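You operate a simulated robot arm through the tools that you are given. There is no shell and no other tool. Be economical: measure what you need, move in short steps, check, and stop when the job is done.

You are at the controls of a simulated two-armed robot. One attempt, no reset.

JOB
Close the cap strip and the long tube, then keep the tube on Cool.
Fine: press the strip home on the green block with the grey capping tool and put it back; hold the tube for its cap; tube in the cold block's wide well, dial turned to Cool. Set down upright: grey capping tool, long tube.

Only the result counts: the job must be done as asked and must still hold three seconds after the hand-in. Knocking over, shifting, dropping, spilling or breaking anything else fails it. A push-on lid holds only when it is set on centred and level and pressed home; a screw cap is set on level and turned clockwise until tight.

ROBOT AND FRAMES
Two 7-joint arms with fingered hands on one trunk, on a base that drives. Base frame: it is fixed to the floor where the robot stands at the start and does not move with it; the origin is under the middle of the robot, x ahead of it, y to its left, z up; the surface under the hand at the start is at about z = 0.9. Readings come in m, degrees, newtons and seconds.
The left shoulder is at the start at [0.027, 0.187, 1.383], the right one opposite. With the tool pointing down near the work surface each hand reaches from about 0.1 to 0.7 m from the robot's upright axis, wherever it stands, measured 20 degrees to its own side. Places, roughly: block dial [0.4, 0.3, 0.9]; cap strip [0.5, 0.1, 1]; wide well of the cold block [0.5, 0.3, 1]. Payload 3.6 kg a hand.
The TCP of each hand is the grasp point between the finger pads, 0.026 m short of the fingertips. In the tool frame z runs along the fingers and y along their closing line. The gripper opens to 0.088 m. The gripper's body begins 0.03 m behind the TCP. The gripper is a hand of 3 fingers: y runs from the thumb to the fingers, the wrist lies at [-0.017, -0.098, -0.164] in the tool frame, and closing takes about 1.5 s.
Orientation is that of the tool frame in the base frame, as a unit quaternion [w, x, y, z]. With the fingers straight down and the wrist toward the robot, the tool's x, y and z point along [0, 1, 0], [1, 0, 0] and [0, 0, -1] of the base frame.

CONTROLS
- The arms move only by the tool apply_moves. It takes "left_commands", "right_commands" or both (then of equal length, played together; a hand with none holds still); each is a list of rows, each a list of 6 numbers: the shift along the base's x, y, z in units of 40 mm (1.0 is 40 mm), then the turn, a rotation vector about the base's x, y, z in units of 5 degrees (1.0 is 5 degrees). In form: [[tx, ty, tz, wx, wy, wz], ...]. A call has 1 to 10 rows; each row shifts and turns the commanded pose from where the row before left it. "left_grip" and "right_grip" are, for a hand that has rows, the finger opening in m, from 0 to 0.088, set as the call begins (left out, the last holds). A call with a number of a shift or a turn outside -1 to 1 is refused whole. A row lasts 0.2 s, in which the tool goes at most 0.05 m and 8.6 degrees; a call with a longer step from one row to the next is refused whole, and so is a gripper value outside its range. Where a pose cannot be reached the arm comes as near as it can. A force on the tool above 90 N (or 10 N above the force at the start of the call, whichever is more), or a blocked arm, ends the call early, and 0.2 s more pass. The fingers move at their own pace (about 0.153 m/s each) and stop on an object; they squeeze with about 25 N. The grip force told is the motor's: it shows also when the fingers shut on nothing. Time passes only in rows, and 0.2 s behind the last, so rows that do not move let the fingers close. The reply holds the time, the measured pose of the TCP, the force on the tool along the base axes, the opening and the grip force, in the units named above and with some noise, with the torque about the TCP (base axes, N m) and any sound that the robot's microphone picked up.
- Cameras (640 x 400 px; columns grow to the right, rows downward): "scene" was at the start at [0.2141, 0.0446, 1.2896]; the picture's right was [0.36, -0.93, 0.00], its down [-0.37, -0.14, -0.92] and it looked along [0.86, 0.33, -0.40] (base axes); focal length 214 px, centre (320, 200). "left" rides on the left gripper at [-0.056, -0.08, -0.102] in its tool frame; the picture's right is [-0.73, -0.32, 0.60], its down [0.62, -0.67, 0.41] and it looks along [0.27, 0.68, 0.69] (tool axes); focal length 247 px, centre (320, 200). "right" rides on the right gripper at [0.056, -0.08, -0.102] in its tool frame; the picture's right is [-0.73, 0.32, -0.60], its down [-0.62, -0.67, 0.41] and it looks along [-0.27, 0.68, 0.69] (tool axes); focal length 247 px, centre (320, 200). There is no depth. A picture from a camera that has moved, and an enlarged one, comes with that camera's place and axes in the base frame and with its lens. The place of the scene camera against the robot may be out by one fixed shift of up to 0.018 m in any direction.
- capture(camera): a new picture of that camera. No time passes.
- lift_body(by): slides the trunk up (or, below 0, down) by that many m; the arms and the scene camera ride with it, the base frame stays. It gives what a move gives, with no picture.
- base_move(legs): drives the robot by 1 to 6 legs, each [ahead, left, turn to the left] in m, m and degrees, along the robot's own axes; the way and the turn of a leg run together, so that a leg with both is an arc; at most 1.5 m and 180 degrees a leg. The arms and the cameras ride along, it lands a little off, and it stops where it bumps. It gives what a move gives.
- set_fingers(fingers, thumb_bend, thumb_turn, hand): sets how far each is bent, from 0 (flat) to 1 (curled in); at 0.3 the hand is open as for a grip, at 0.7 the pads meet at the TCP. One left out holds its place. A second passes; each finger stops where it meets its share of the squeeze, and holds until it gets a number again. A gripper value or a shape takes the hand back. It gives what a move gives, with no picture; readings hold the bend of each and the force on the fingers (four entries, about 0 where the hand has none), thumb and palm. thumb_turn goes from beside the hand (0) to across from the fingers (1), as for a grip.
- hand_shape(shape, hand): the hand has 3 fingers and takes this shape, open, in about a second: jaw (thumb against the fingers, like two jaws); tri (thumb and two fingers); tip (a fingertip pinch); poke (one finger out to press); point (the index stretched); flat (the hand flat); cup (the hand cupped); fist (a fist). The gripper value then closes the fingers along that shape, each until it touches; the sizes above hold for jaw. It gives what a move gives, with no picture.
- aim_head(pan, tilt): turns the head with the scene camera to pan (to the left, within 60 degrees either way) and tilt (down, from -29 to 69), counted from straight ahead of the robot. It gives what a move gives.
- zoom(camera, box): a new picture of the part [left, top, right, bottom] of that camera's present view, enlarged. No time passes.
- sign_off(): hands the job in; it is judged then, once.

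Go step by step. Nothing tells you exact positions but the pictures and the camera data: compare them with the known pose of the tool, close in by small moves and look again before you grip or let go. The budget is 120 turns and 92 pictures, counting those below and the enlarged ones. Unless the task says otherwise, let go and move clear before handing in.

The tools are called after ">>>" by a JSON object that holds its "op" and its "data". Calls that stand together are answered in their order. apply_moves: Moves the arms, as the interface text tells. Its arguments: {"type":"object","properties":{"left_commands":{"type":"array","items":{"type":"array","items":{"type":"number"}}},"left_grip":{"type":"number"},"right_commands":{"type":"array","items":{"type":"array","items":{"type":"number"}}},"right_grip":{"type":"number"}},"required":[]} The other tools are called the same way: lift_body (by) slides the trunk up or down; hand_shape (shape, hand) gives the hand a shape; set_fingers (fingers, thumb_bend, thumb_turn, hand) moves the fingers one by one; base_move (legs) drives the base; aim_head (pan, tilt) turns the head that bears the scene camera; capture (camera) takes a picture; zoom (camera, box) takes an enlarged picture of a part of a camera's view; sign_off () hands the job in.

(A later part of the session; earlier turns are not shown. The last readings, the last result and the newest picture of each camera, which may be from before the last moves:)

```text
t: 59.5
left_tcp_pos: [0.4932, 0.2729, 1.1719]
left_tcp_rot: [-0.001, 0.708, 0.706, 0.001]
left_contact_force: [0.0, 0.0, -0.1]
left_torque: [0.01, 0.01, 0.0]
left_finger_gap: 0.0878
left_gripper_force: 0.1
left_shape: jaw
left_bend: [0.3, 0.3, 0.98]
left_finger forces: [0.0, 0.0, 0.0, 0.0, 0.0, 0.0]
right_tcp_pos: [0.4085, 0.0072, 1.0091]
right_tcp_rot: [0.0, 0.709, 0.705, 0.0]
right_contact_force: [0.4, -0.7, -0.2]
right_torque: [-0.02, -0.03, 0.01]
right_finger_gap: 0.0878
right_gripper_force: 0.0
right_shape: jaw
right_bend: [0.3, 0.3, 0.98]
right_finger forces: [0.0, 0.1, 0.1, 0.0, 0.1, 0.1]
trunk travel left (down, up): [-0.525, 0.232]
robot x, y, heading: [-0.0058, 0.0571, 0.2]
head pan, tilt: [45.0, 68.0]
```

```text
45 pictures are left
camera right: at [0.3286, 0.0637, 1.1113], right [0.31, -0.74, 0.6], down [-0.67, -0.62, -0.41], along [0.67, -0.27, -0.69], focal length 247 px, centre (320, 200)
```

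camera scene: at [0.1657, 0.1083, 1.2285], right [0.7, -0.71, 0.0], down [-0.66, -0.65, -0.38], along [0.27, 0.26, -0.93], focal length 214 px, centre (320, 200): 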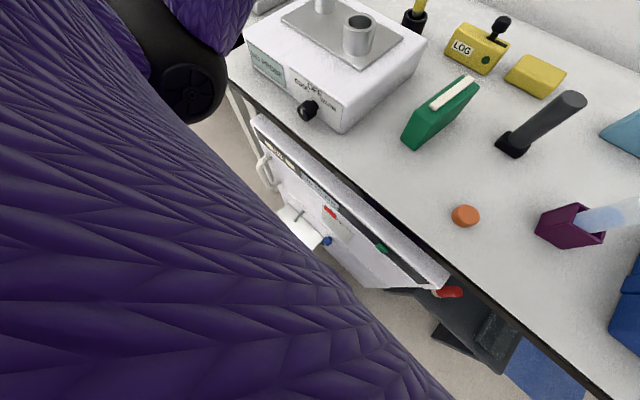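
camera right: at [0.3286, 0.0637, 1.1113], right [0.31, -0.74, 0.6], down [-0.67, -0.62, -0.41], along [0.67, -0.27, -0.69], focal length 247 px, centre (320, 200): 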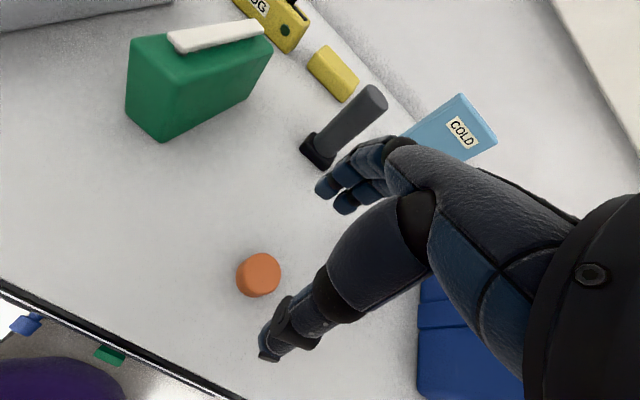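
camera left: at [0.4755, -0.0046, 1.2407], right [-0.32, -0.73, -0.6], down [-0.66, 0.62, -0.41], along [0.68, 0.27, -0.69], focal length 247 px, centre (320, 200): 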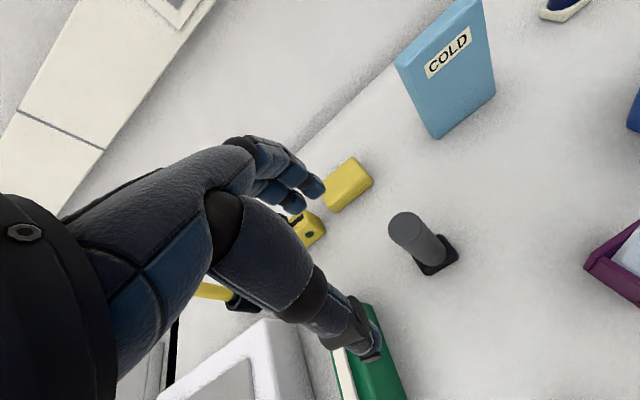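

The cap is centred at about [0.411, 0.008], essentially under the TCP. I'll go down around it and close.

>>> {"op": "apply_moves", "data": {"right_commands": [[0.06, 0.02, -0.6, 0, 0, 0], [0, 0, -0.6, 0, 0, 0], [0, 0, -0.4, 0, 0, 0], [0, 0, -0.3, 0, 0, 0], [0, 0, 0, 0, 0, 0]]}}

>>> {"op": "capture", "data": {"camera": "right"}}

```text
t: 60.7
left_tcp_pos: [0.4958, 0.2739, 1.1728]
left_tcp_rot: [0.0, 0.709, 0.705, 0.0]
left_contact_force: [0.5, 0.0, -0.1]
left_torque: [-0.01, -0.01, -0.02]
left_finger_gap: 0.0876
left_gripper_force: 0.1
left_shape: jaw
left_bend: [0.3, 0.3, 0.98]
left_finger forces: [0.0, 0.0, 0.0, 0.1, 0.0, 0.1]
right_tcp_pos: [0.4106, 0.0078, 0.9324]
right_tcp_rot: [0.0, 0.709, 0.705, 0.0]
right_contact_force: [-0.2, -0.4, -0.1]
right_torque: [0.0, 0.02, -0.03]
right_finger_gap: 0.0878
right_gripper_force: 0.0
right_shape: jaw
right_bend: [0.3, 0.3, 0.98]
right_finger forces: [0.1, 0.1, 0.0, 0.1, 0.0, 0.1]
trunk travel left (down, up): [-0.525, 0.232]
robot x, y, heading: [-0.002, 0.0564, -0.0]
head pan, tilt: [45.0, 68.0]
```

```text
44 pictures are left
camera right: at [0.3308, 0.0647, 1.035], right [0.32, -0.74, 0.6], down [-0.67, -0.62, -0.41], along [0.67, -0.27, -0.69], focal length 247 px, centre (320, 200)
```

right: 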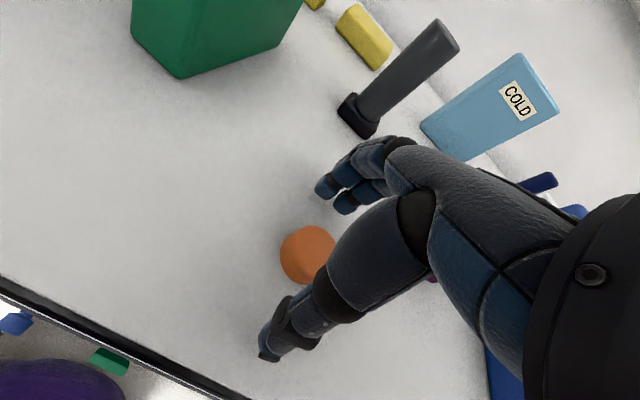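

The cap looks about 4–5 mm left and slightly near of the TCP. I'll correct, then close.

>>> {"op": "apply_moves", "data": {"right_commands": [[-0.08, 0.11, 0, 0, 0, 0], [0, 0, 0, 0, 0, 0]]}}

>>> {"op": "apply_moves", "data": {"right_commands": [[0, 0, 0, 0, 0, 0], [0, 0, 0, 0, 0, 0], [0, 0, 0, 0, 0, 0], [0, 0, 0, 0, 0, 0], [0, 0, 0, 0, 0, 0], [0, 0, 0, 0, 0, 0], [0, 0, 0, 0, 0, 0], [0, 0, 0, 0, 0, 0]], "right_grip": 0.0}}

>>> {"op": "apply_moves", "data": {"right_commands": [[0, 0, 0.3, 0, 0, 0], [0, 0, 0.8, 0, 0, 0], [0, 0, 0.9, 0, 0, 0], [0, 0, 0.9, 0, 0, 0], [0, 0, 0.9, 0, 0, 0], [0, 0, 0.9, 0, 0, 0]]}}

>>> {"op": "aim_head", "data": {"pan": -10, "tilt": 30}}

>>> {"op": "capture", "data": {"camera": "scene"}}

>>> {"op": "capture", "data": {"camera": "right"}}

```text
t: 61.3
left_tcp_pos: [0.4959, 0.2729, 1.1722]
left_tcp_rot: [0.0, 0.708, 0.706, 0.0]
left_contact_force: [-0.3, -0.1, 0.3]
left_torque: [0.02, 0.04, 0.02]
left_finger_gap: 0.0879
left_gripper_force: 0.0
left_shape: jaw
left_bend: [0.3, 0.3, 0.98]
left_finger forces: [0.0, 0.0, 0.0, 0.1, 0.1, 0.0]
right_tcp_pos: [0.4072, 0.0118, 0.9336]
right_tcp_rot: [-0.001, 0.709, 0.705, -0.001]
right_contact_force: [0.4, -0.1, -0.5]
right_torque: [0.0, -0.01, 0.0]
right_finger_gap: 0.0879
right_gripper_force: 0.0
right_shape: jaw
right_bend: [0.3, 0.3, 0.98]
right_finger forces: [0.0, 0.1, 0.0, 0.0, 0.1, 0.0]
trunk travel left (down, up): [-0.525, 0.232]
robot x, y, heading: [-0.0023, 0.0591, -0.4]
head pan, tilt: [45.0, 68.0]
```

```text
t: 63.1
left_tcp_pos: [0.4953, 0.2728, 1.1729]
left_tcp_rot: [0.0, 0.709, 0.706, 0.0]
left_contact_force: [-0.4, -0.3, 0.3]
left_torque: [0.0, 0.01, -0.02]
left_finger_gap: 0.0878
left_gripper_force: 0.1
left_shape: jaw
left_bend: [0.3, 0.3, 0.98]
left_finger forces: [0.0, 0.1, 0.0, 0.1, 0.0, 0.0]
right_tcp_pos: [0.4079, 0.0128, 0.9316]
right_tcp_rot: [0.0, 0.709, 0.705, 0.0]
right_contact_force: [-0.2, -0.2, 1.0]
right_torque: [0.01, 0.03, -0.01]
right_finger_gap: 0.0238
right_gripper_force: 24.8
right_shape: jaw
right_bend: [0.64, 0.71, 0.95]
right_finger forces: [0.1, 23.5, 0.0, 0.0, 24.2, 0.1]
trunk travel left (down, up): [-0.525, 0.232]
robot x, y, heading: [-0.0043, 0.0567, -0.4]
head pan, tilt: [45.0, 68.0]
```

```text
t: 64.5
left_tcp_pos: [0.4956, 0.2736, 1.1721]
left_tcp_rot: [-0.001, 0.709, 0.705, 0.0]
left_contact_force: [-0.7, -0.2, 0.2]
left_torque: [-0.01, 0.02, -0.02]
left_finger_gap: 0.0876
left_gripper_force: 0.1
left_shape: jaw
left_bend: [0.3, 0.3, 0.98]
left_finger forces: [0.0, 0.0, 0.0, 0.0, 0.1, 0.0]
right_tcp_pos: [0.4067, 0.0091, 1.1179]
right_tcp_rot: [0.003, 0.71, 0.704, -0.005]
right_contact_force: [0.0, -0.7, -1.0]
right_torque: [0.01, -0.01, 0.01]
right_finger_gap: 0.0231
right_gripper_force: 25.4
right_shape: jaw
right_bend: [0.65, 0.71, 0.95]
right_finger forces: [0.3, 23.0, 0.0, 0.0, 24.0, 0.0]
trunk travel left (down, up): [-0.525, 0.232]
robot x, y, heading: [0.0003, 0.0596, -0.4]
head pan, tilt: [45.0, 68.0]
```

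```text
t: 65.8
left_tcp_pos: [0.494, 0.2729, 1.1729]
left_tcp_rot: [0.0, 0.709, 0.706, 0.001]
left_contact_force: [0.4, 1.0, 0.5]
left_torque: [0.01, 0.04, 0.03]
left_finger_gap: 0.0878
left_gripper_force: 0.1
left_shape: jaw
left_bend: [0.3, 0.3, 0.98]
left_finger forces: [0.0, 0.1, 0.0, 0.0, 0.1, 0.0]
right_tcp_pos: [0.4078, 0.0089, 1.1207]
right_tcp_rot: [0.002, 0.71, 0.704, -0.003]
right_contact_force: [-0.2, -1.0, -0.1]
right_torque: [-0.02, 0.0, 0.0]
right_finger_gap: 0.0233
right_gripper_force: 24.8
right_shape: jaw
right_bend: [0.65, 0.71, 0.95]
right_finger forces: [0.3, 23.0, 0.0, 0.0, 24.2, 0.1]
trunk travel left (down, up): [-0.525, 0.232]
robot x, y, heading: [-0.001, 0.0557, -0.2]
head pan, tilt: [-10.0, 30.0]
```

```text
43 pictures are left
camera scene: at [0.2142, 0.0522, 1.2792], right [-0.18, -0.98, 0.0], down [-0.49, 0.09, -0.87], along [0.85, -0.15, -0.5], focal length 214 px, centre (320, 200)
```

scene: 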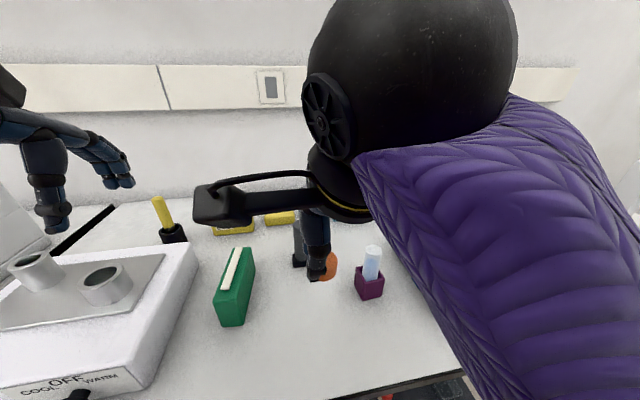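

```text
42 pictures are left
camera right: at [0.328, 0.0666, 1.2219], right [0.31, -0.73, 0.6], down [-0.67, -0.62, -0.41], along [0.67, -0.28, -0.68], focal length 247 px, centre (320, 200)
```

right: 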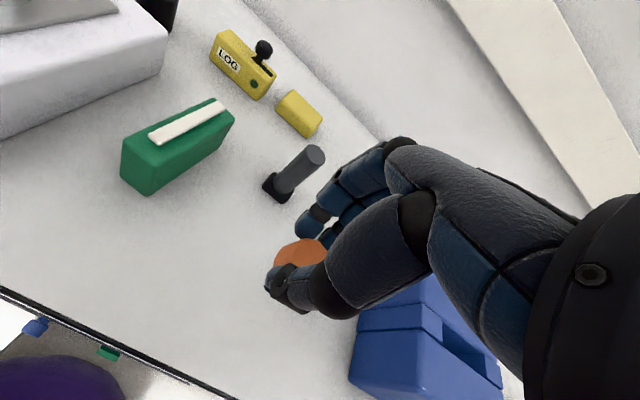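

The cap is gripped off-centre because only one finger bears, and the right arm is near its own limit. I'll back the base off and turn it left a little so this spot is comfortable for the right arm, then set the cap down and regrip it.

>>> {"op": "base_move", "data": {"legs": [[-0.06, -0.03, 0], [0, 0, 14]]}}

```text
t: 67.6
left_tcp_pos: [0.3666, 0.3578, 1.1723]
left_tcp_rot: [0.001, 0.617, 0.787, 0.0]
left_contact_force: [-0.1, -0.5, 0.1]
left_torque: [0.01, 0.05, -0.06]
left_finger_gap: 0.0879
left_gripper_force: 0.1
left_shape: jaw
left_bend: [0.3, 0.3, 0.98]
left_finger forces: [0.1, 0.0, 0.0, 0.1, 0.0, 0.0]
right_tcp_pos: [0.3474, 0.0809, 1.12]
right_tcp_rot: [0.003, 0.618, 0.786, -0.002]
right_contact_force: [0.4, -0.8, -0.5]
right_torque: [0.0, 0.01, -0.01]
right_finger_gap: 0.023
right_gripper_force: 25.0
right_shape: jaw
right_bend: [0.65, 0.71, 0.95]
right_finger forces: [0.3, 23.0, 0.1, 0.0, 24.0, 0.0]
trunk travel left (down, up): [-0.525, 0.232]
robot x, y, heading: [-0.0657, 0.0243, 13.6]
head pan, tilt: [-10.0, 30.0]
```

Now I'll carry the cap to a free spot at [0.42, -0.03] and lower it.

>>> {"op": "apply_moves", "data": {"right_commands": [[0.36, -0.55, 0, 0, 0, 0], [0.36, -0.55, 0, 0, 0, 0], [0.36, -0.55, -0.5, 0, 0, 0], [0.36, -0.55, -0.5, 0, 0, 0], [0.36, -0.55, -0.6, 0, 0, 0], [0, 0, -0.8, 0, 0, 0], [0, 0, -0.8, 0, 0, 0], [0, 0, -0.8, 0, 0, 0], [0, 0, -0.4, 0, 0, 0], [0, 0, 0, 0, 0, 0]]}}

>>> {"op": "capture", "data": {"camera": "right"}}

>>> {"op": "aim_head", "data": {"pan": -15, "tilt": 40}}

>>> {"op": "capture", "data": {"camera": "scene"}}

```text
t: 69.8
left_tcp_pos: [0.3678, 0.3579, 1.1729]
left_tcp_rot: [0.0, 0.617, 0.787, -0.001]
left_contact_force: [0.1, -0.4, 0.5]
left_torque: [-0.03, 0.02, 0.0]
left_finger_gap: 0.0879
left_gripper_force: 0.0
left_shape: jaw
left_bend: [0.3, 0.3, 0.98]
left_finger forces: [0.1, 0.1, 0.0, 0.1, 0.0, 0.1]
right_tcp_pos: [0.4193, -0.0287, 0.944]
right_tcp_rot: [0.002, 0.618, 0.786, -0.001]
right_contact_force: [-0.5, -0.9, -0.5]
right_torque: [0.01, -0.01, 0.03]
right_finger_gap: 0.023
right_gripper_force: 25.2
right_shape: jaw
right_bend: [0.65, 0.71, 0.95]
right_finger forces: [0.3, 23.0, 0.0, 0.1, 23.9, 0.1]
trunk travel left (down, up): [-0.525, 0.232]
robot x, y, heading: [-0.0632, 0.0326, 13.8]
head pan, tilt: [-10.0, 30.0]
```

```text
41 pictures are left
camera right: at [0.3278, 0.0075, 1.0452], right [0.48, -0.63, 0.6], down [-0.5, -0.77, -0.41], along [0.72, -0.11, -0.69], focal length 247 px, centre (320, 200)
```

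right: 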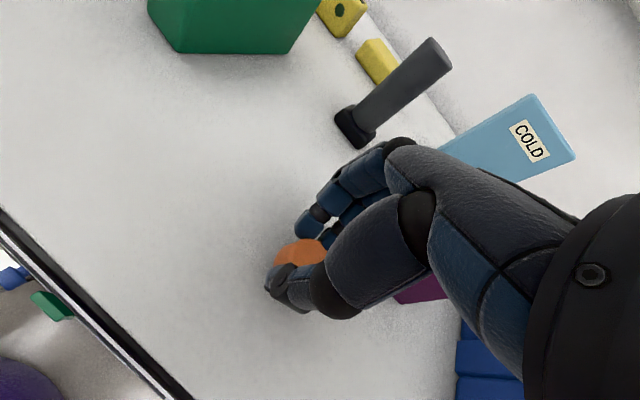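

```text
t: 70.5
left_tcp_pos: [0.3676, 0.3569, 1.1718]
left_tcp_rot: [0.0, 0.617, 0.787, 0.0]
left_contact_force: [0.1, -0.6, 0.5]
left_torque: [0.02, 0.03, 0.0]
left_finger_gap: 0.0879
left_gripper_force: 0.0
left_shape: jaw
left_bend: [0.3, 0.3, 0.98]
left_finger forces: [0.1, 0.0, 0.0, 0.0, 0.0, 0.0]
right_tcp_pos: [0.419, -0.0284, 0.9454]
right_tcp_rot: [0.003, 0.618, 0.786, -0.003]
right_contact_force: [-0.3, -0.4, 0.1]
right_torque: [0.02, -0.02, -0.05]
right_finger_gap: 0.0231
right_gripper_force: 25.0
right_shape: jaw
right_bend: [0.65, 0.71, 0.95]
right_finger forces: [0.3, 23.1, 0.0, 0.1, 23.9, 0.0]
trunk travel left (down, up): [-0.525, 0.232]
robot x, y, heading: [-0.0644, 0.0281, 13.8]
head pan, tilt: [-15.0, 40.0]
```

```text
40 pictures are left
camera scene: at [0.1465, 0.0698, 1.2639], right [-0.02, -1.0, 0.0], down [-0.64, 0.01, -0.77], along [0.77, -0.02, -0.64], focal length 214 px, centre (320, 200)
```

scene: 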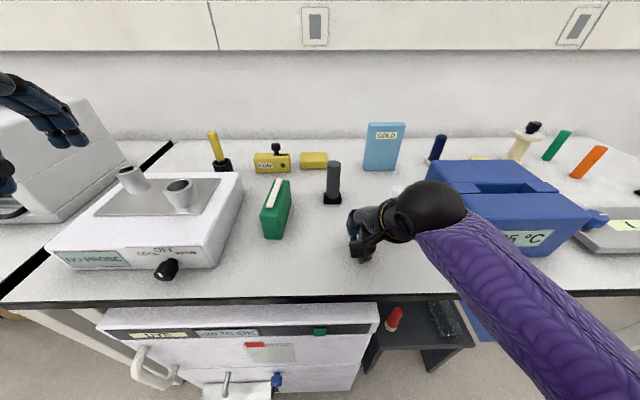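

I'll lower to the table and release, then rise to see the cap.

>>> {"op": "apply_moves", "data": {"right_commands": [[0, 0, -0.12, 0, 0, 0], [0, 0, -0.08, 0, 0, 0], [0, 0, -0.06, 0, 0, 0], [0, 0, -0.03, 0, 0, 0]]}}

>>> {"op": "apply_moves", "data": {"right_commands": [[0, 0, 0, 0, 0, 0], [0, 0, 0, 0, 0, 0], [0, 0, 0, 0, 0, 0], [0, 0, 0, 0, 0, 0], [0, 0, 0, 0, 0, 0], [0, 0, 0, 0, 0, 0], [0, 0, 0, 0, 0, 0]], "right_grip": 0.088}}

>>> {"op": "apply_moves", "data": {"right_commands": [[0, 0, 0.3, 0, 0, 0], [0, -0.3, 0.6, 0, 0, 0], [0, -0.7, 0.6, 0, 0, 0], [0, 0, 0, 0, 0, 0]]}}

>>> {"op": "capture", "data": {"camera": "right"}}

```text
t: 71.5
left_tcp_pos: [0.3666, 0.3587, 1.1732]
left_tcp_rot: [0.001, 0.617, 0.787, 0.0]
left_contact_force: [0.3, 0.7, 0.1]
left_torque: [0.02, 0.0, 0.03]
left_finger_gap: 0.0874
left_gripper_force: 0.0
left_shape: jaw
left_bend: [0.3, 0.3, 0.98]
left_finger forces: [0.0, 0.0, 0.0, 0.1, 0.1, 0.0]
right_tcp_pos: [0.4193, -0.0299, 0.9328]
right_tcp_rot: [0.004, 0.618, 0.786, -0.003]
right_contact_force: [0.5, -0.2, 2.0]
right_torque: [0.0, 0.02, 0.01]
right_finger_gap: 0.0228
right_gripper_force: 25.2
right_shape: jaw
right_bend: [0.65, 0.72, 0.95]
right_finger forces: [0.3, 23.3, 0.1, 0.0, 24.3, 0.0]
trunk travel left (down, up): [-0.525, 0.232]
robot x, y, heading: [-0.0669, 0.0312, 13.6]
head pan, tilt: [-15.0, 40.0]
```

```text
t: 73.2
left_tcp_pos: [0.3674, 0.3585, 1.1725]
left_tcp_rot: [0.0, 0.617, 0.787, 0.001]
left_contact_force: [0.3, 0.0, -0.3]
left_torque: [-0.03, 0.02, 0.03]
left_finger_gap: 0.0876
left_gripper_force: 0.2
left_shape: jaw
left_bend: [0.3, 0.3, 0.98]
left_finger forces: [0.0, 0.1, 0.0, 0.0, 0.0, 0.0]
right_tcp_pos: [0.4197, -0.0292, 0.9329]
right_tcp_rot: [0.004, 0.618, 0.786, -0.003]
right_contact_force: [0.4, 0.6, 0.1]
right_torque: [-0.02, -0.01, 0.01]
right_finger_gap: 0.0876
right_gripper_force: 0.2
right_shape: jaw
right_bend: [0.3, 0.3, 0.98]
right_finger forces: [0.1, 0.0, 0.1, 0.1, 0.1, 0.0]
trunk travel left (down, up): [-0.525, 0.232]
robot x, y, heading: [-0.0632, 0.0285, 13.6]
head pan, tilt: [-15.0, 40.0]
```

```text
t: 74.2
left_tcp_pos: [0.366, 0.358, 1.1722]
left_tcp_rot: [0.0, 0.617, 0.787, 0.0]
left_contact_force: [0.1, 0.3, 0.3]
left_torque: [0.03, 0.0, 0.01]
left_finger_gap: 0.0881
left_gripper_force: 0.1
left_shape: jaw
left_bend: [0.3, 0.3, 0.98]
left_finger forces: [0.0, 0.0, 0.0, 0.0, 0.0, 0.0]
right_tcp_pos: [0.4196, -0.0696, 0.9923]
right_tcp_rot: [0.004, 0.618, 0.786, -0.003]
right_contact_force: [-0.5, 0.4, 0.3]
right_torque: [0.0, 0.01, 0.0]
right_finger_gap: 0.0876
right_gripper_force: 0.0
right_shape: jaw
right_bend: [0.3, 0.3, 0.98]
right_finger forces: [0.0, 0.0, 0.0, 0.1, 0.0, 0.1]
trunk travel left (down, up): [-0.525, 0.232]
robot x, y, heading: [-0.0583, 0.0305, 13.8]
head pan, tilt: [-15.0, 40.0]
```

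```text
39 pictures are left
camera right: at [0.3269, -0.0332, 1.0941], right [0.48, -0.63, 0.61], down [-0.5, -0.77, -0.41], along [0.72, -0.11, -0.69], focal length 247 px, centre (320, 200)
```

right: 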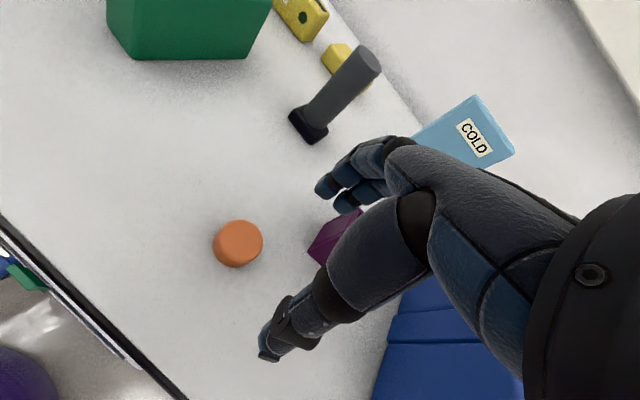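

The cap is standing at about [0.4165, -0.039]. I'll centre over it with the fingertips just above it and check from both cameras.

>>> {"op": "apply_moves", "data": {"right_commands": [[-0.08, 0.76, 0, 0, 0, 0], [0, 0, -0.5, 0, 0, 0], [0, 0, -0.2, 0, 0, 0], [0, 0, 0, 0, 0, 0]]}}

>>> {"op": "zoom", "data": {"camera": "right", "box": [200, 150, 440, 380]}}

>>> {"op": "zoom", "data": {"camera": "scene", "box": [300, 170, 460, 290]}}

```text
t: 75.2
left_tcp_pos: [0.3661, 0.3584, 1.1728]
left_tcp_rot: [-0.001, 0.618, 0.786, 0.0]
left_contact_force: [0.0, 0.5, -0.5]
left_torque: [-0.01, 0.01, -0.03]
left_finger_gap: 0.0879
left_gripper_force: 0.0
left_shape: jaw
left_bend: [0.3, 0.3, 0.98]
left_finger forces: [0.1, 0.0, 0.0, 0.0, 0.0, 0.0]
right_tcp_pos: [0.4157, -0.0403, 0.9636]
right_tcp_rot: [0.003, 0.618, 0.786, -0.002]
right_contact_force: [-0.2, 0.0, 0.1]
right_torque: [0.01, 0.0, 0.03]
right_finger_gap: 0.0877
right_gripper_force: 0.1
right_shape: jaw
right_bend: [0.3, 0.3, 0.98]
right_finger forces: [0.0, 0.0, 0.1, 0.0, 0.0, 0.0]
trunk travel left (down, up): [-0.525, 0.232]
robot x, y, heading: [-0.061, 0.0256, 13.9]
head pan, tilt: [-15.0, 40.0]
```

```text
1.74 times, centred on (320, 265) of right
camera zoom: at [0.3246, -0.0029, 1.0659], right [0.48, -0.63, 0.6], down [-0.5, -0.77, -0.41], along [0.72, -0.11, -0.69], focal length 430 px, centre (320, 87)
```

zoom: 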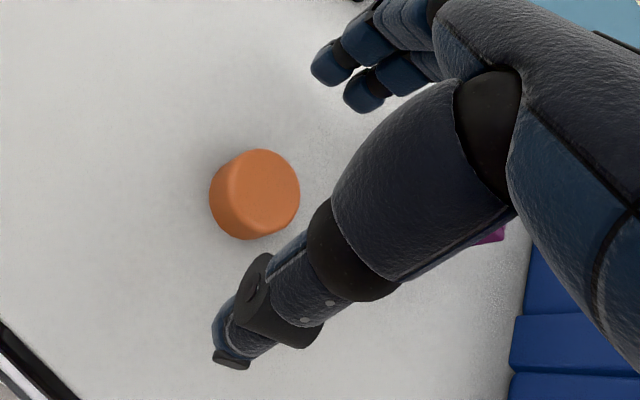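

```text
3.33 times, centred on (380, 230) of scene
camera zoom: at [0.1465, 0.0695, 1.2639], right [-0.02, -1.0, 0.0], down [-0.64, 0.01, -0.77], along [0.77, -0.02, -0.64], focal length 715 px, centre (120, 100)
```

zoom: 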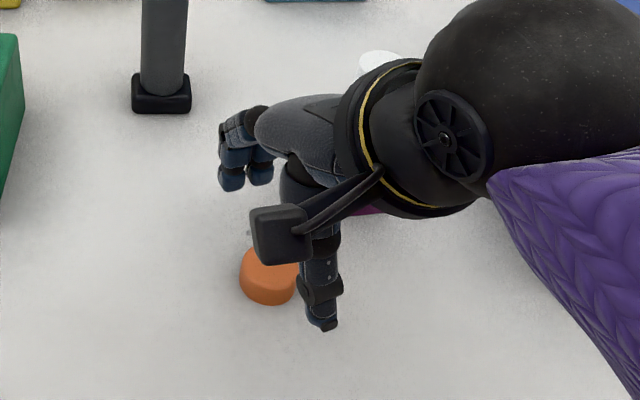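

Both views place the cap at about [0.4165, -0.037]. I'll shift 3 mm, descend and close.

>>> {"op": "apply_moves", "data": {"right_commands": [[0.02, 0.08, -0.4, 0, 0, 0], [0, 0, -0.4, 0, 0, 0], [0, 0, 0, 0, 0, 0]]}}

>>> {"op": "apply_moves", "data": {"right_commands": [[0, 0, 0, 0, 0, 0], [0, 0, 0, 0, 0, 0], [0, 0, 0, 0, 0, 0], [0, 0, 0, 0, 0, 0], [0, 0, 0, 0, 0, 0], [0, 0, 0, 0, 0, 0], [0, 0, 0, 0, 0, 0], [0, 0, 0, 0, 0, 0]], "right_grip": 0.0}}

>>> {"op": "zoom", "data": {"camera": "scene", "box": [300, 170, 460, 290]}}

>>> {"op": "zoom", "data": {"camera": "right", "box": [200, 150, 440, 380]}}

```text
t: 76.0
left_tcp_pos: [0.3673, 0.3587, 1.1734]
left_tcp_rot: [0.0, 0.617, 0.787, 0.001]
left_contact_force: [-0.2, 0.4, -0.4]
left_torque: [0.0, 0.03, 0.02]
left_finger_gap: 0.088
left_gripper_force: 0.2
left_shape: jaw
left_bend: [0.3, 0.3, 0.98]
left_finger forces: [0.1, 0.0, 0.0, 0.1, 0.0, 0.0]
right_tcp_pos: [0.4165, -0.0357, 0.9318]
right_tcp_rot: [0.004, 0.618, 0.786, -0.002]
right_contact_force: [-0.6, 0.2, -0.2]
right_torque: [-0.02, -0.01, -0.03]
right_finger_gap: 0.0877
right_gripper_force: 0.1
right_shape: jaw
right_bend: [0.3, 0.3, 0.98]
right_finger forces: [0.0, 0.0, 0.0, 0.0, 0.0, 0.0]
trunk travel left (down, up): [-0.525, 0.232]
robot x, y, heading: [-0.0612, 0.0287, 13.6]
head pan, tilt: [-15.0, 40.0]
```

```text
t: 77.8
left_tcp_pos: [0.3673, 0.3577, 1.1717]
left_tcp_rot: [0.0, 0.617, 0.787, 0.0]
left_contact_force: [-0.6, 0.1, 0.0]
left_torque: [0.0, -0.01, -0.01]
left_finger_gap: 0.0879
left_gripper_force: 0.1
left_shape: jaw
left_bend: [0.3, 0.3, 0.98]
left_finger forces: [0.1, 0.0, 0.0, 0.0, 0.1, 0.0]
right_tcp_pos: [0.4169, -0.0361, 0.9327]
right_tcp_rot: [0.004, 0.619, 0.786, -0.003]
right_contact_force: [0.1, 0.8, 0.2]
right_torque: [0.02, 0.01, -0.01]
right_finger_gap: 0.0253
right_gripper_force: 25.1
right_shape: jaw
right_bend: [0.63, 0.69, 0.99]
right_finger forces: [6.0, 17.3, 0.0, 0.0, 23.3, 0.0]
trunk travel left (down, up): [-0.525, 0.232]
robot x, y, heading: [-0.0653, 0.028, 13.7]
head pan, tilt: [-15.0, 40.0]
```

```text
3.33 times, centred on (380, 230) of scene
camera zoom: at [0.1465, 0.0697, 1.2639], right [-0.02, -1.0, 0.0], down [-0.64, 0.01, -0.77], along [0.77, -0.02, -0.64], focal length 715 px, centre (120, 100)
```

zoom: 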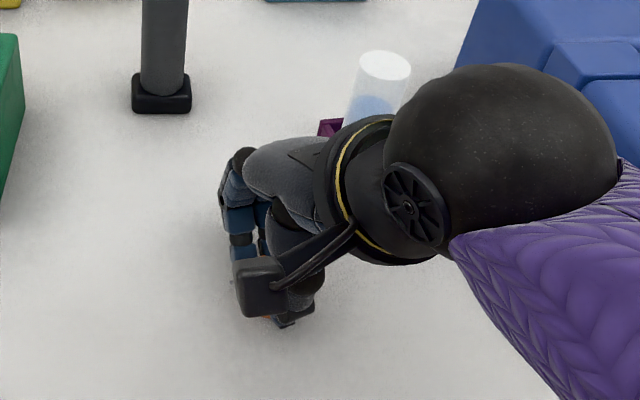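

```text
1.74 times, centred on (320, 265) of right
camera zoom: at [0.3255, 0.0001, 1.0343], right [0.48, -0.63, 0.6], down [-0.5, -0.77, -0.41], along [0.72, -0.11, -0.69], focal length 430 px, centre (320, 87)
```

zoom: 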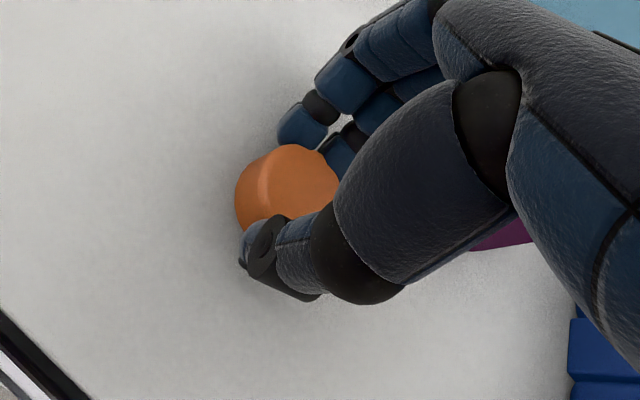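

Both fingers bear on the cap now and it's centred. I'll lift it, then turn the base back to face the bench.

>>> {"op": "apply_moves", "data": {"right_commands": [[0, 0, 0.3, 0, 0, 0], [0, 0, 0.8, 0, 0, 0], [0, 0, 0.9, 0, 0, 0], [0, 0, 0.9, 0, 0, 0], [0, 0, 0.9, 0, 0, 0], [0, 0, 0.9, 0, 0, 0], [0, 0, 0.9, 0, 0, 0]]}}

>>> {"op": "base_move", "data": {"legs": [[0, 0, -13.7], [0, -0.05, 0]]}}

>>> {"op": "aim_head", "data": {"pan": -5, "tilt": 38}}

>>> {"op": "capture", "data": {"camera": "scene"}}

>>> {"op": "capture", "data": {"camera": "right"}}

```text
t: 79.3
left_tcp_pos: [0.3677, 0.359, 1.1731]
left_tcp_rot: [0.0, 0.617, 0.787, 0.0]
left_contact_force: [-0.1, -0.1, -0.1]
left_torque: [0.01, 0.04, 0.0]
left_finger_gap: 0.0878
left_gripper_force: 0.0
left_shape: jaw
left_bend: [0.3, 0.3, 0.98]
left_finger forces: [0.0, 0.0, 0.0, 0.0, 0.0, 0.0]
right_tcp_pos: [0.4163, -0.0355, 1.1576]
right_tcp_rot: [0.002, 0.618, 0.786, -0.003]
right_contact_force: [-0.6, -0.1, -1.0]
right_torque: [0.0, -0.01, 0.02]
right_finger_gap: 0.025
right_gripper_force: 25.0
right_shape: jaw
right_bend: [0.63, 0.69, 0.99]
right_finger forces: [7.2, 17.3, 0.0, 0.1, 23.2, 0.1]
trunk travel left (down, up): [-0.525, 0.232]
robot x, y, heading: [-0.0621, 0.0252, 13.5]
head pan, tilt: [-15.0, 40.0]
```

```text
t: 81.1
left_tcp_pos: [0.4344, 0.1945, 1.1725]
left_tcp_rot: [-0.002, 0.707, 0.707, 0.0]
left_contact_force: [0.1, 0.1, 0.1]
left_torque: [0.02, 0.0, 0.04]
left_finger_gap: 0.088
left_gripper_force: 0.1
left_shape: jaw
left_bend: [0.3, 0.3, 0.98]
left_finger forces: [0.0, 0.0, 0.0, 0.1, 0.0, 0.0]
right_tcp_pos: [0.3867, -0.1997, 1.1559]
right_tcp_rot: [0.002, 0.708, 0.706, -0.002]
right_contact_force: [0.1, -0.6, 0.6]
right_torque: [0.05, 0.03, 0.01]
right_finger_gap: 0.0249
right_gripper_force: 25.0
right_shape: jaw
right_bend: [0.63, 0.69, 0.99]
right_finger forces: [7.2, 17.2, 0.0, 0.0, 23.1, 0.0]
trunk travel left (down, up): [-0.525, 0.232]
robot x, y, heading: [-0.0626, -0.0243, -0.3]
head pan, tilt: [-15.0, 40.0]
```

```text
t: 81.8
left_tcp_pos: [0.4342, 0.196, 1.1716]
left_tcp_rot: [0.0, 0.707, 0.707, 0.001]
left_contact_force: [0.0, -0.4, 0.7]
left_torque: [0.02, -0.01, 0.01]
left_finger_gap: 0.0878
left_gripper_force: 0.0
left_shape: jaw
left_bend: [0.3, 0.3, 0.98]
left_finger forces: [0.0, 0.0, 0.0, 0.0, 0.0, 0.0]
right_tcp_pos: [0.387, -0.1971, 1.1563]
right_tcp_rot: [0.003, 0.708, 0.706, -0.003]
right_contact_force: [-0.5, -0.1, 0.3]
right_torque: [-0.03, 0.0, -0.02]
right_finger_gap: 0.0255
right_gripper_force: 25.2
right_shape: jaw
right_bend: [0.63, 0.69, 0.99]
right_finger forces: [7.2, 17.2, 0.1, 0.0, 23.2, 0.0]
trunk travel left (down, up): [-0.525, 0.232]
robot x, y, heading: [-0.0617, -0.0189, 0.3]
head pan, tilt: [-5.0, 38.0]
```

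```text
34 pictures are left
camera scene: at [0.1512, -0.0171, 1.2668], right [-0.09, -1.0, 0.0], down [-0.61, 0.05, -0.79], along [0.78, -0.07, -0.62], focal length 214 px, centre (320, 200)
```

scene: 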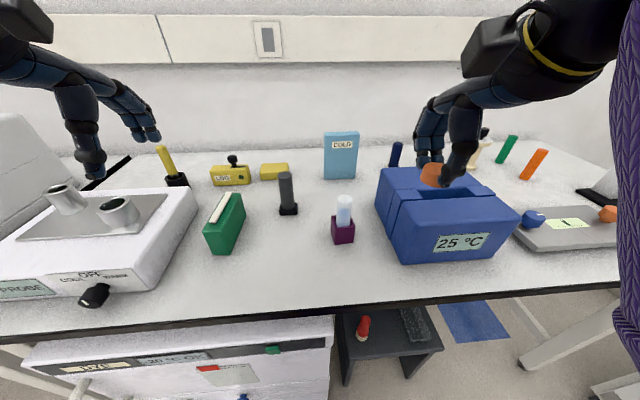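

```text
33 pictures are left
camera right: at [0.3073, -0.1399, 1.2581], right [0.32, -0.73, 0.61], down [-0.67, -0.62, -0.41], along [0.67, -0.28, -0.68], focal length 247 px, centre (320, 200)
```

right: 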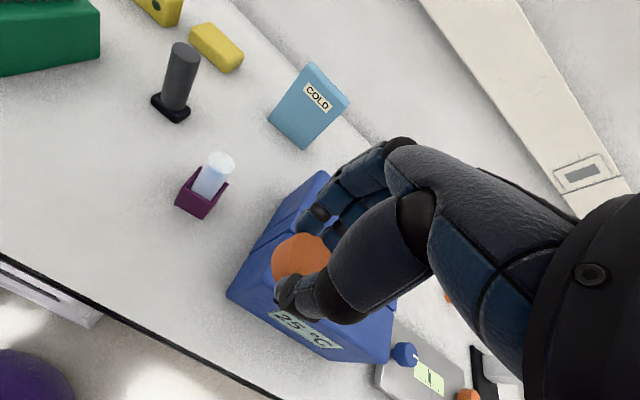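

The tube is at about [0.496, -0.108] with its top at z ≈ 1.008 and the holder rim near 0.931. I'll turn the left hand to point right (-y), pitched 15° down, and stage it left of the tube.

>>> {"op": "apply_moves", "data": {"left_commands": [[0, 0, 0, -1, 0, 0], [0, 0, 0, -1, 0, 0], [0, 0, 0, -1, 0, 0], [0, 0, 0, -1, 0, 0], [0, 0, 0, -1, 0, 0], [0, 0, 0, -1, 0, 0], [0, 0, 0, -1, 0, 0], [0, 0, 0, -1, 0, 0], [0, 0, 0, -1, 0, 0], [0, 0, 0, -1, 0, 0]]}}

>>> {"op": "apply_moves", "data": {"left_commands": [[0.2, -0.7, 0, -1, 0, 0], [0.2, -0.7, 0, -1, 0, 0], [0.2, -0.7, 0, -1, 0, 0], [0.2, -0.7, 0, -1, 0, 0], [0.2, -0.7, 0, -1, 0, 0], [0.2, -0.7, -0.3, 0, 0, 0], [0.2, -0.7, -0.5, 0, 0, 0], [0.15, -0.7, -0.5, 0, 0, 0], [0, 0, 0, 0, 0, 0]]}}

>>> {"op": "capture", "data": {"camera": "left"}}

>>> {"op": "capture", "data": {"camera": "scene"}}

```text
t: 84.0
left_tcp_pos: [0.4337, 0.196, 1.1726]
left_tcp_rot: [0.3, 0.641, 0.64, -0.3]
left_contact_force: [0.6, 0.6, -0.1]
left_torque: [-0.01, 0.02, 0.01]
left_finger_gap: 0.0877
left_gripper_force: 0.0
left_shape: jaw
left_bend: [0.3, 0.3, 0.98]
left_finger forces: [0.0, 0.0, 0.1, 0.1, 0.0, 0.1]
right_tcp_pos: [0.3869, -0.1968, 1.1559]
right_tcp_rot: [0.004, 0.709, 0.705, -0.004]
right_contact_force: [1.2, -0.6, 0.4]
right_torque: [0.0, -0.03, 0.01]
right_finger_gap: 0.025
right_gripper_force: 25.0
right_shape: jaw
right_bend: [0.63, 0.69, 0.99]
right_finger forces: [7.2, 17.2, 0.0, 0.0, 23.1, 0.0]
trunk travel left (down, up): [-0.525, 0.232]
robot x, y, heading: [-0.059, -0.0236, -0.3]
head pan, tilt: [-5.0, 38.0]
```

```text
t: 86.0
left_tcp_pos: [0.4959, -0.028, 1.1205]
left_tcp_rot: [0.431, 0.561, 0.561, -0.43]
left_contact_force: [-0.2, -1.2, -0.2]
left_torque: [0.01, -0.01, 0.02]
left_finger_gap: 0.0878
left_gripper_force: 0.1
left_shape: jaw
left_bend: [0.3, 0.3, 0.98]
left_finger forces: [0.0, 0.0, 0.0, 0.1, 0.0, 0.1]
right_tcp_pos: [0.3869, -0.1977, 1.1575]
right_tcp_rot: [0.003, 0.708, 0.707, -0.004]
right_contact_force: [0.6, 0.0, -0.8]
right_torque: [-0.01, -0.01, 0.0]
right_finger_gap: 0.0253
right_gripper_force: 24.8
right_shape: jaw
right_bend: [0.63, 0.69, 0.99]
right_finger forces: [7.2, 17.1, 0.1, 0.0, 23.1, 0.0]
trunk travel left (down, up): [-0.525, 0.232]
robot x, y, heading: [-0.0646, -0.0236, -0.2]
head pan, tilt: [-5.0, 38.0]
```

```text
32 pictures are left
camera left: at [0.4155, 0.0565, 1.2035], right [-0.32, -0.77, 0.55], down [-0.67, -0.24, -0.71], along [0.68, -0.59, -0.44], focal length 247 px, centre (320, 200)
```

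left: 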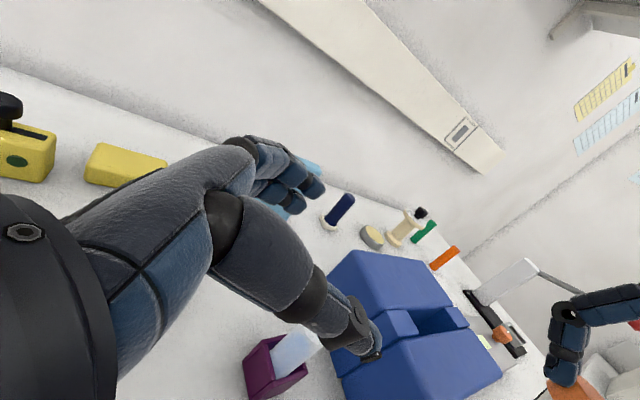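

```text
31 pictures are left
camera scene: at [0.1511, -0.0175, 1.2669], right [-0.09, -1.0, 0.0], down [-0.61, 0.05, -0.79], along [0.78, -0.07, -0.62], focal length 214 px, centre (320, 200)
```

scene: 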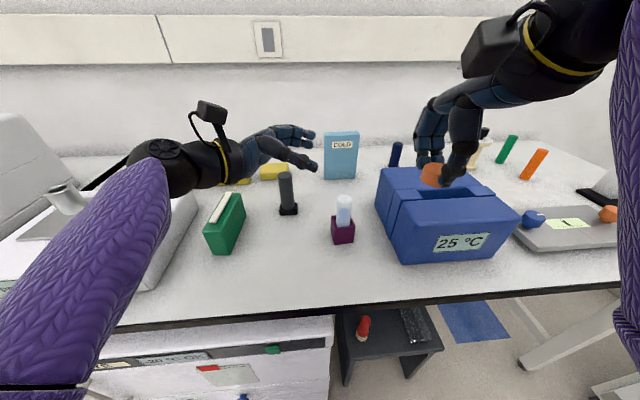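

The left hand is posed well. I'll move over the tube and come down until the fingers just straddle its top.

>>> {"op": "apply_moves", "data": {"left_commands": [[0, -0.6, 0, 0, 0, 0], [0, -0.6, 0, 0, 0, 0], [0, -0.6, -0.3, 0, 0, 0], [0, 0, -0.6, 0, 0, 0], [0, 0, -0.6, 0, 0, 0], [0, 0, -0.5, 0, 0, 0], [0, 0, 0, 0, 0, 0]]}}

>>> {"op": "zoom", "data": {"camera": "left", "box": [200, 120, 440, 360]}}

>>> {"op": "zoom", "data": {"camera": "scene", "box": [200, 120, 400, 270]}}

```text
t: 87.6
left_tcp_pos: [0.5002, -0.0852, 1.0355]
left_tcp_rot: [0.426, 0.564, 0.569, -0.421]
left_contact_force: [0.1, 0.2, -0.1]
left_torque: [0.01, 0.06, 0.0]
left_finger_gap: 0.0878
left_gripper_force: 0.2
left_shape: jaw
left_bend: [0.3, 0.3, 0.98]
left_finger forces: [0.0, 0.1, 0.0, 0.0, 0.1, 0.0]
right_tcp_pos: [0.3874, -0.1976, 1.1565]
right_tcp_rot: [0.003, 0.708, 0.706, -0.004]
right_contact_force: [0.0, 0.3, 0.4]
right_torque: [0.01, -0.01, 0.0]
right_finger_gap: 0.0253
right_gripper_force: 25.2
right_shape: jaw
right_bend: [0.63, 0.69, 0.99]
right_finger forces: [7.2, 17.1, 0.1, 0.0, 23.2, 0.0]
trunk travel left (down, up): [-0.525, 0.232]
robot x, y, heading: [-0.0624, -0.0235, -0.5]
head pan, tilt: [-5.0, 38.0]
```

```text
1.67 times, centred on (320, 240) of left
camera zoom: at [0.4188, -0.0032, 1.1185], right [-0.31, -0.79, 0.54], down [-0.66, -0.23, -0.72], along [0.68, -0.58, -0.45], focal length 412 px, centre (320, 133)
```

zoom: 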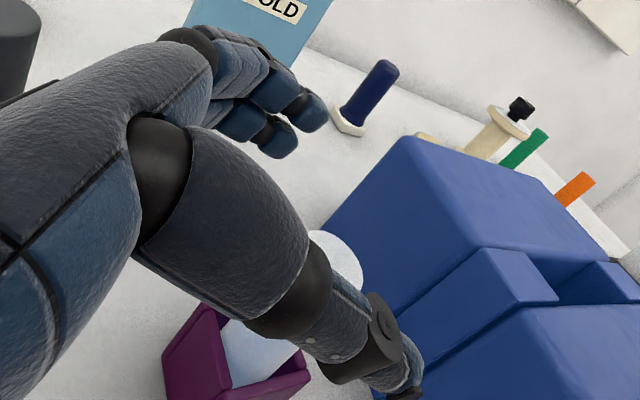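

```text
2.67 times, centred on (300, 195) of scene
camera zoom: at [0.1511, -0.0178, 1.2669], right [-0.09, -1.0, 0.0], down [-0.61, 0.05, -0.79], along [0.78, -0.07, -0.62], focal length 572 px, centre (373, 213)
```

zoom: 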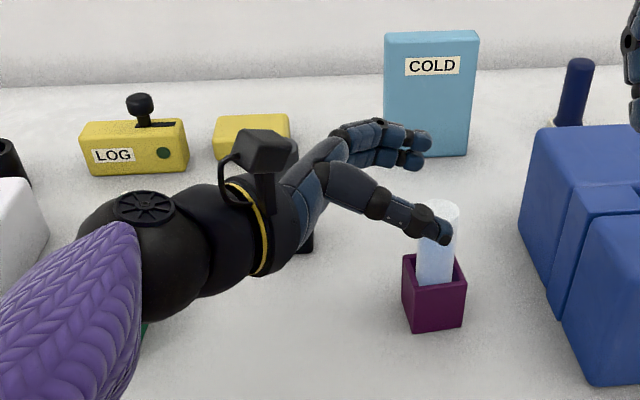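

The left arm falls about 15 mm short here, which is a reach limit. I'll raise it, drive the base 5 cm right and retry.

>>> {"op": "apply_moves", "data": {"left_commands": [[0, 0, 0.6, 0, 0, 0], [0, 0, 0.6, 0, 0, 0], [0, 0.5, 0.6, 0, 0, 0], [0, 0.5, 0, 0, 0, 0]]}}

>>> {"op": "base_move", "data": {"legs": [[0, -0.05, 0]]}}

```text
t: 88.6
left_tcp_pos: [0.4946, -0.0619, 1.1115]
left_tcp_rot: [0.429, 0.561, 0.561, -0.432]
left_contact_force: [-0.1, -0.9, 0.1]
left_torque: [0.02, -0.04, 0.01]
left_finger_gap: 0.0877
left_gripper_force: 0.1
left_shape: jaw
left_bend: [0.3, 0.3, 0.98]
left_finger forces: [0.0, 0.0, 0.1, 0.1, 0.0, 0.0]
right_tcp_pos: [0.3873, -0.1983, 1.156]
right_tcp_rot: [0.002, 0.708, 0.706, -0.004]
right_contact_force: [-0.8, 1.0, -0.5]
right_torque: [-0.01, 0.0, 0.0]
right_finger_gap: 0.0252
right_gripper_force: 25.2
right_shape: jaw
right_bend: [0.63, 0.69, 0.99]
right_finger forces: [7.2, 17.1, 0.1, 0.0, 23.0, 0.0]
trunk travel left (down, up): [-0.525, 0.232]
robot x, y, heading: [-0.0613, -0.0218, 0.1]
head pan, tilt: [-5.0, 38.0]
```

```text
t: 89.6
left_tcp_pos: [0.4947, -0.1117, 1.1124]
left_tcp_rot: [0.431, 0.561, 0.561, -0.431]
left_contact_force: [0.4, -0.5, 0.2]
left_torque: [0.04, -0.04, 0.0]
left_finger_gap: 0.0879
left_gripper_force: 0.1
left_shape: jaw
left_bend: [0.3, 0.3, 0.98]
left_finger forces: [0.1, 0.0, 0.0, 0.1, 0.0, 0.1]
right_tcp_pos: [0.3869, -0.2511, 1.1564]
right_tcp_rot: [0.002, 0.708, 0.706, -0.002]
right_contact_force: [0.1, -0.1, -0.1]
right_torque: [0.05, -0.03, 0.02]
right_finger_gap: 0.025
right_gripper_force: 24.6
right_shape: jaw
right_bend: [0.63, 0.69, 0.99]
right_finger forces: [7.2, 17.2, 0.0, 0.1, 23.2, 0.0]
trunk travel left (down, up): [-0.525, 0.232]
robot x, y, heading: [-0.0629, -0.0721, -0.0]
head pan, tilt: [-5.0, 38.0]
```

Now the left hand is right over the tube. I'll descend straight, straddling it.

>>> {"op": "apply_moves", "data": {"left_commands": [[0.03, 0.14, -0.5, 0, 0, 0], [0, 0, -0.6, 0, 0, 0], [0, 0, -0.6, 0, 0, 0], [0, 0, -0.4, 0, 0, 0], [0, 0, 0, 0, 0, 0]]}}

>>> {"op": "zoom", "data": {"camera": "scene", "box": [200, 120, 400, 270]}}

```text
t: 90.8
left_tcp_pos: [0.4964, -0.1038, 1.0292]
left_tcp_rot: [0.43, 0.561, 0.561, -0.43]
left_contact_force: [0.4, 0.1, -0.4]
left_torque: [0.03, -0.01, -0.03]
left_finger_gap: 0.0877
left_gripper_force: 0.1
left_shape: jaw
left_bend: [0.3, 0.3, 0.98]
left_finger forces: [0.0, 0.0, 0.0, 0.0, 0.0, 0.1]
right_tcp_pos: [0.388, -0.248, 1.1567]
right_tcp_rot: [0.003, 0.709, 0.706, -0.003]
right_contact_force: [0.2, -0.5, 0.0]
right_torque: [-0.03, 0.02, 0.0]
right_finger_gap: 0.0251
right_gripper_force: 24.5
right_shape: jaw
right_bend: [0.63, 0.69, 0.99]
right_finger forces: [7.2, 17.2, 0.0, 0.0, 23.2, 0.0]
trunk travel left (down, up): [-0.525, 0.232]
robot x, y, heading: [-0.061, -0.0705, 0.2]
head pan, tilt: [-5.0, 38.0]
```

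```text
2.67 times, centred on (300, 195) of scene
camera zoom: at [0.1511, -0.0676, 1.2669], right [-0.09, -1.0, 0.0], down [-0.61, 0.05, -0.79], along [0.78, -0.07, -0.62], focal length 572 px, centre (373, 213)
```

zoom: 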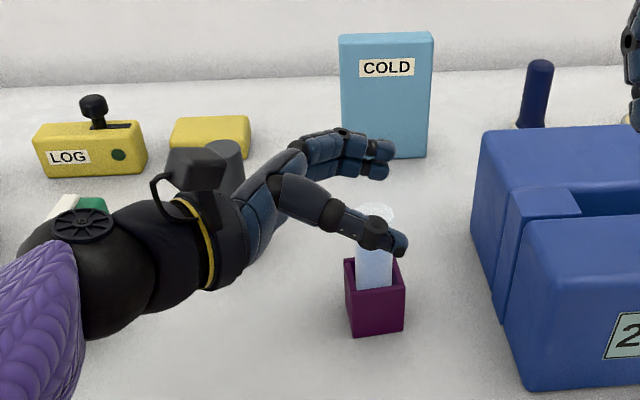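

I'll lower to gripping height and close on the tube.

>>> {"op": "apply_moves", "data": {"left_commands": [[-0.03, -0.1, -0.5, 0, 0, 0], [0, 0, -0.5, 0, 0, 0], [0, 0, -0.4, 0, 0, 0], [0, 0, -0.1, 0, 0, 0], [0, 0, 0, 0, 0, 0]]}}

>>> {"op": "zoom", "data": {"camera": "scene", "box": [200, 140, 400, 290]}}

```text
t: 92.0
left_tcp_pos: [0.4944, -0.1086, 0.9695]
left_tcp_rot: [0.43, 0.561, 0.561, -0.431]
left_contact_force: [-0.2, 0.2, 0.0]
left_torque: [-0.01, 0.01, -0.02]
left_finger_gap: 0.0876
left_gripper_force: 0.0
left_shape: jaw
left_bend: [0.3, 0.3, 0.98]
left_finger forces: [0.0, 0.0, 0.0, 0.0, 0.0, 0.0]
right_tcp_pos: [0.3885, -0.2487, 1.1556]
right_tcp_rot: [0.003, 0.708, 0.706, -0.004]
right_contact_force: [-1.1, -0.4, -0.1]
right_torque: [-0.02, 0.0, 0.02]
right_finger_gap: 0.0248
right_gripper_force: 25.0
right_shape: jaw
right_bend: [0.63, 0.69, 0.99]
right_finger forces: [7.2, 17.1, 0.1, 0.0, 23.1, 0.0]
trunk travel left (down, up): [-0.525, 0.232]
robot x, y, heading: [-0.0651, -0.0686, 0.1]
head pan, tilt: [-5.0, 38.0]
```

```text
2.67 times, centred on (300, 215) of scene
camera zoom: at [0.1512, -0.068, 1.2668], right [-0.09, -1.0, 0.0], down [-0.61, 0.05, -0.79], along [0.78, -0.07, -0.62], focal length 572 px, centre (373, 160)
```

zoom: 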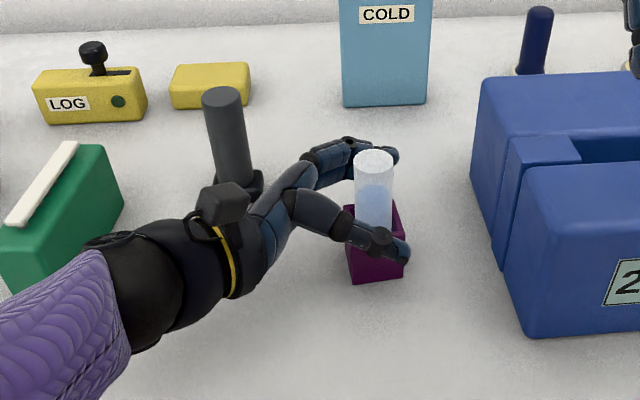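

The tube is nicely between the thumb and fingers, so I'll close.

>>> {"op": "apply_moves", "data": {"left_commands": [[0, 0, 0, 0, 0, 0], [0, 0, 0, 0, 0, 0], [0, 0, 0, 0, 0, 0], [0, 0, 0, 0, 0, 0], [0, 0, 0, 0, 0, 0], [0, 0, 0, 0, 0, 0], [0, 0, 0, 0, 0, 0], [0, 0, 0, 0, 0, 0]], "left_grip": 0.0}}

>>> {"op": "zoom", "data": {"camera": "scene", "box": [260, 170, 400, 275]}}

```text
t: 93.8
left_tcp_pos: [0.4958, -0.109, 0.9692]
left_tcp_rot: [0.431, 0.561, 0.561, -0.431]
left_contact_force: [0.3, -0.2, -0.5]
left_torque: [-0.02, -0.01, 0.0]
left_finger_gap: 0.0011
left_gripper_force: 25.3
left_shape: jaw
left_bend: [0.7, 0.78, 1.0]
left_finger forces: [0.0, 0.0, 0.1, 0.0, 0.1, 0.0]
right_tcp_pos: [0.3867, -0.2489, 1.1555]
right_tcp_rot: [0.003, 0.709, 0.705, -0.003]
right_contact_force: [0.4, 0.3, 0.2]
right_torque: [0.0, 0.0, 0.03]
right_finger_gap: 0.0249
right_gripper_force: 24.6
right_shape: jaw
right_bend: [0.63, 0.69, 0.99]
right_finger forces: [7.1, 17.2, 0.1, 0.0, 23.1, 0.1]
trunk travel left (down, up): [-0.525, 0.232]
robot x, y, heading: [-0.0648, -0.07, -0.0]
head pan, tilt: [-5.0, 38.0]
```

```text
3.81 times, centred on (330, 222) of scene
camera zoom: at [0.1512, -0.068, 1.2668], right [-0.09, -1.0, 0.0], down [-0.61, 0.05, -0.79], along [0.78, -0.07, -0.62], focal length 817 px, centre (282, 114)
```

zoom: 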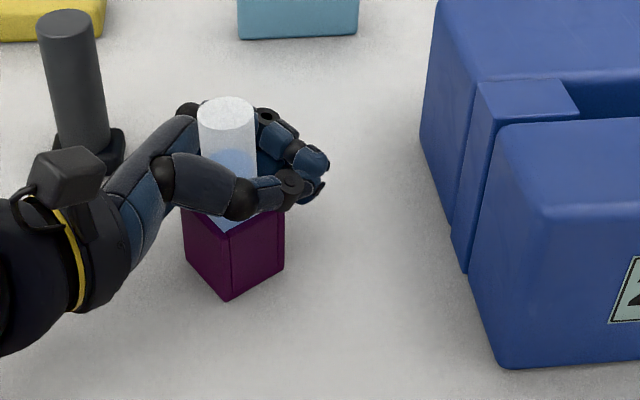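

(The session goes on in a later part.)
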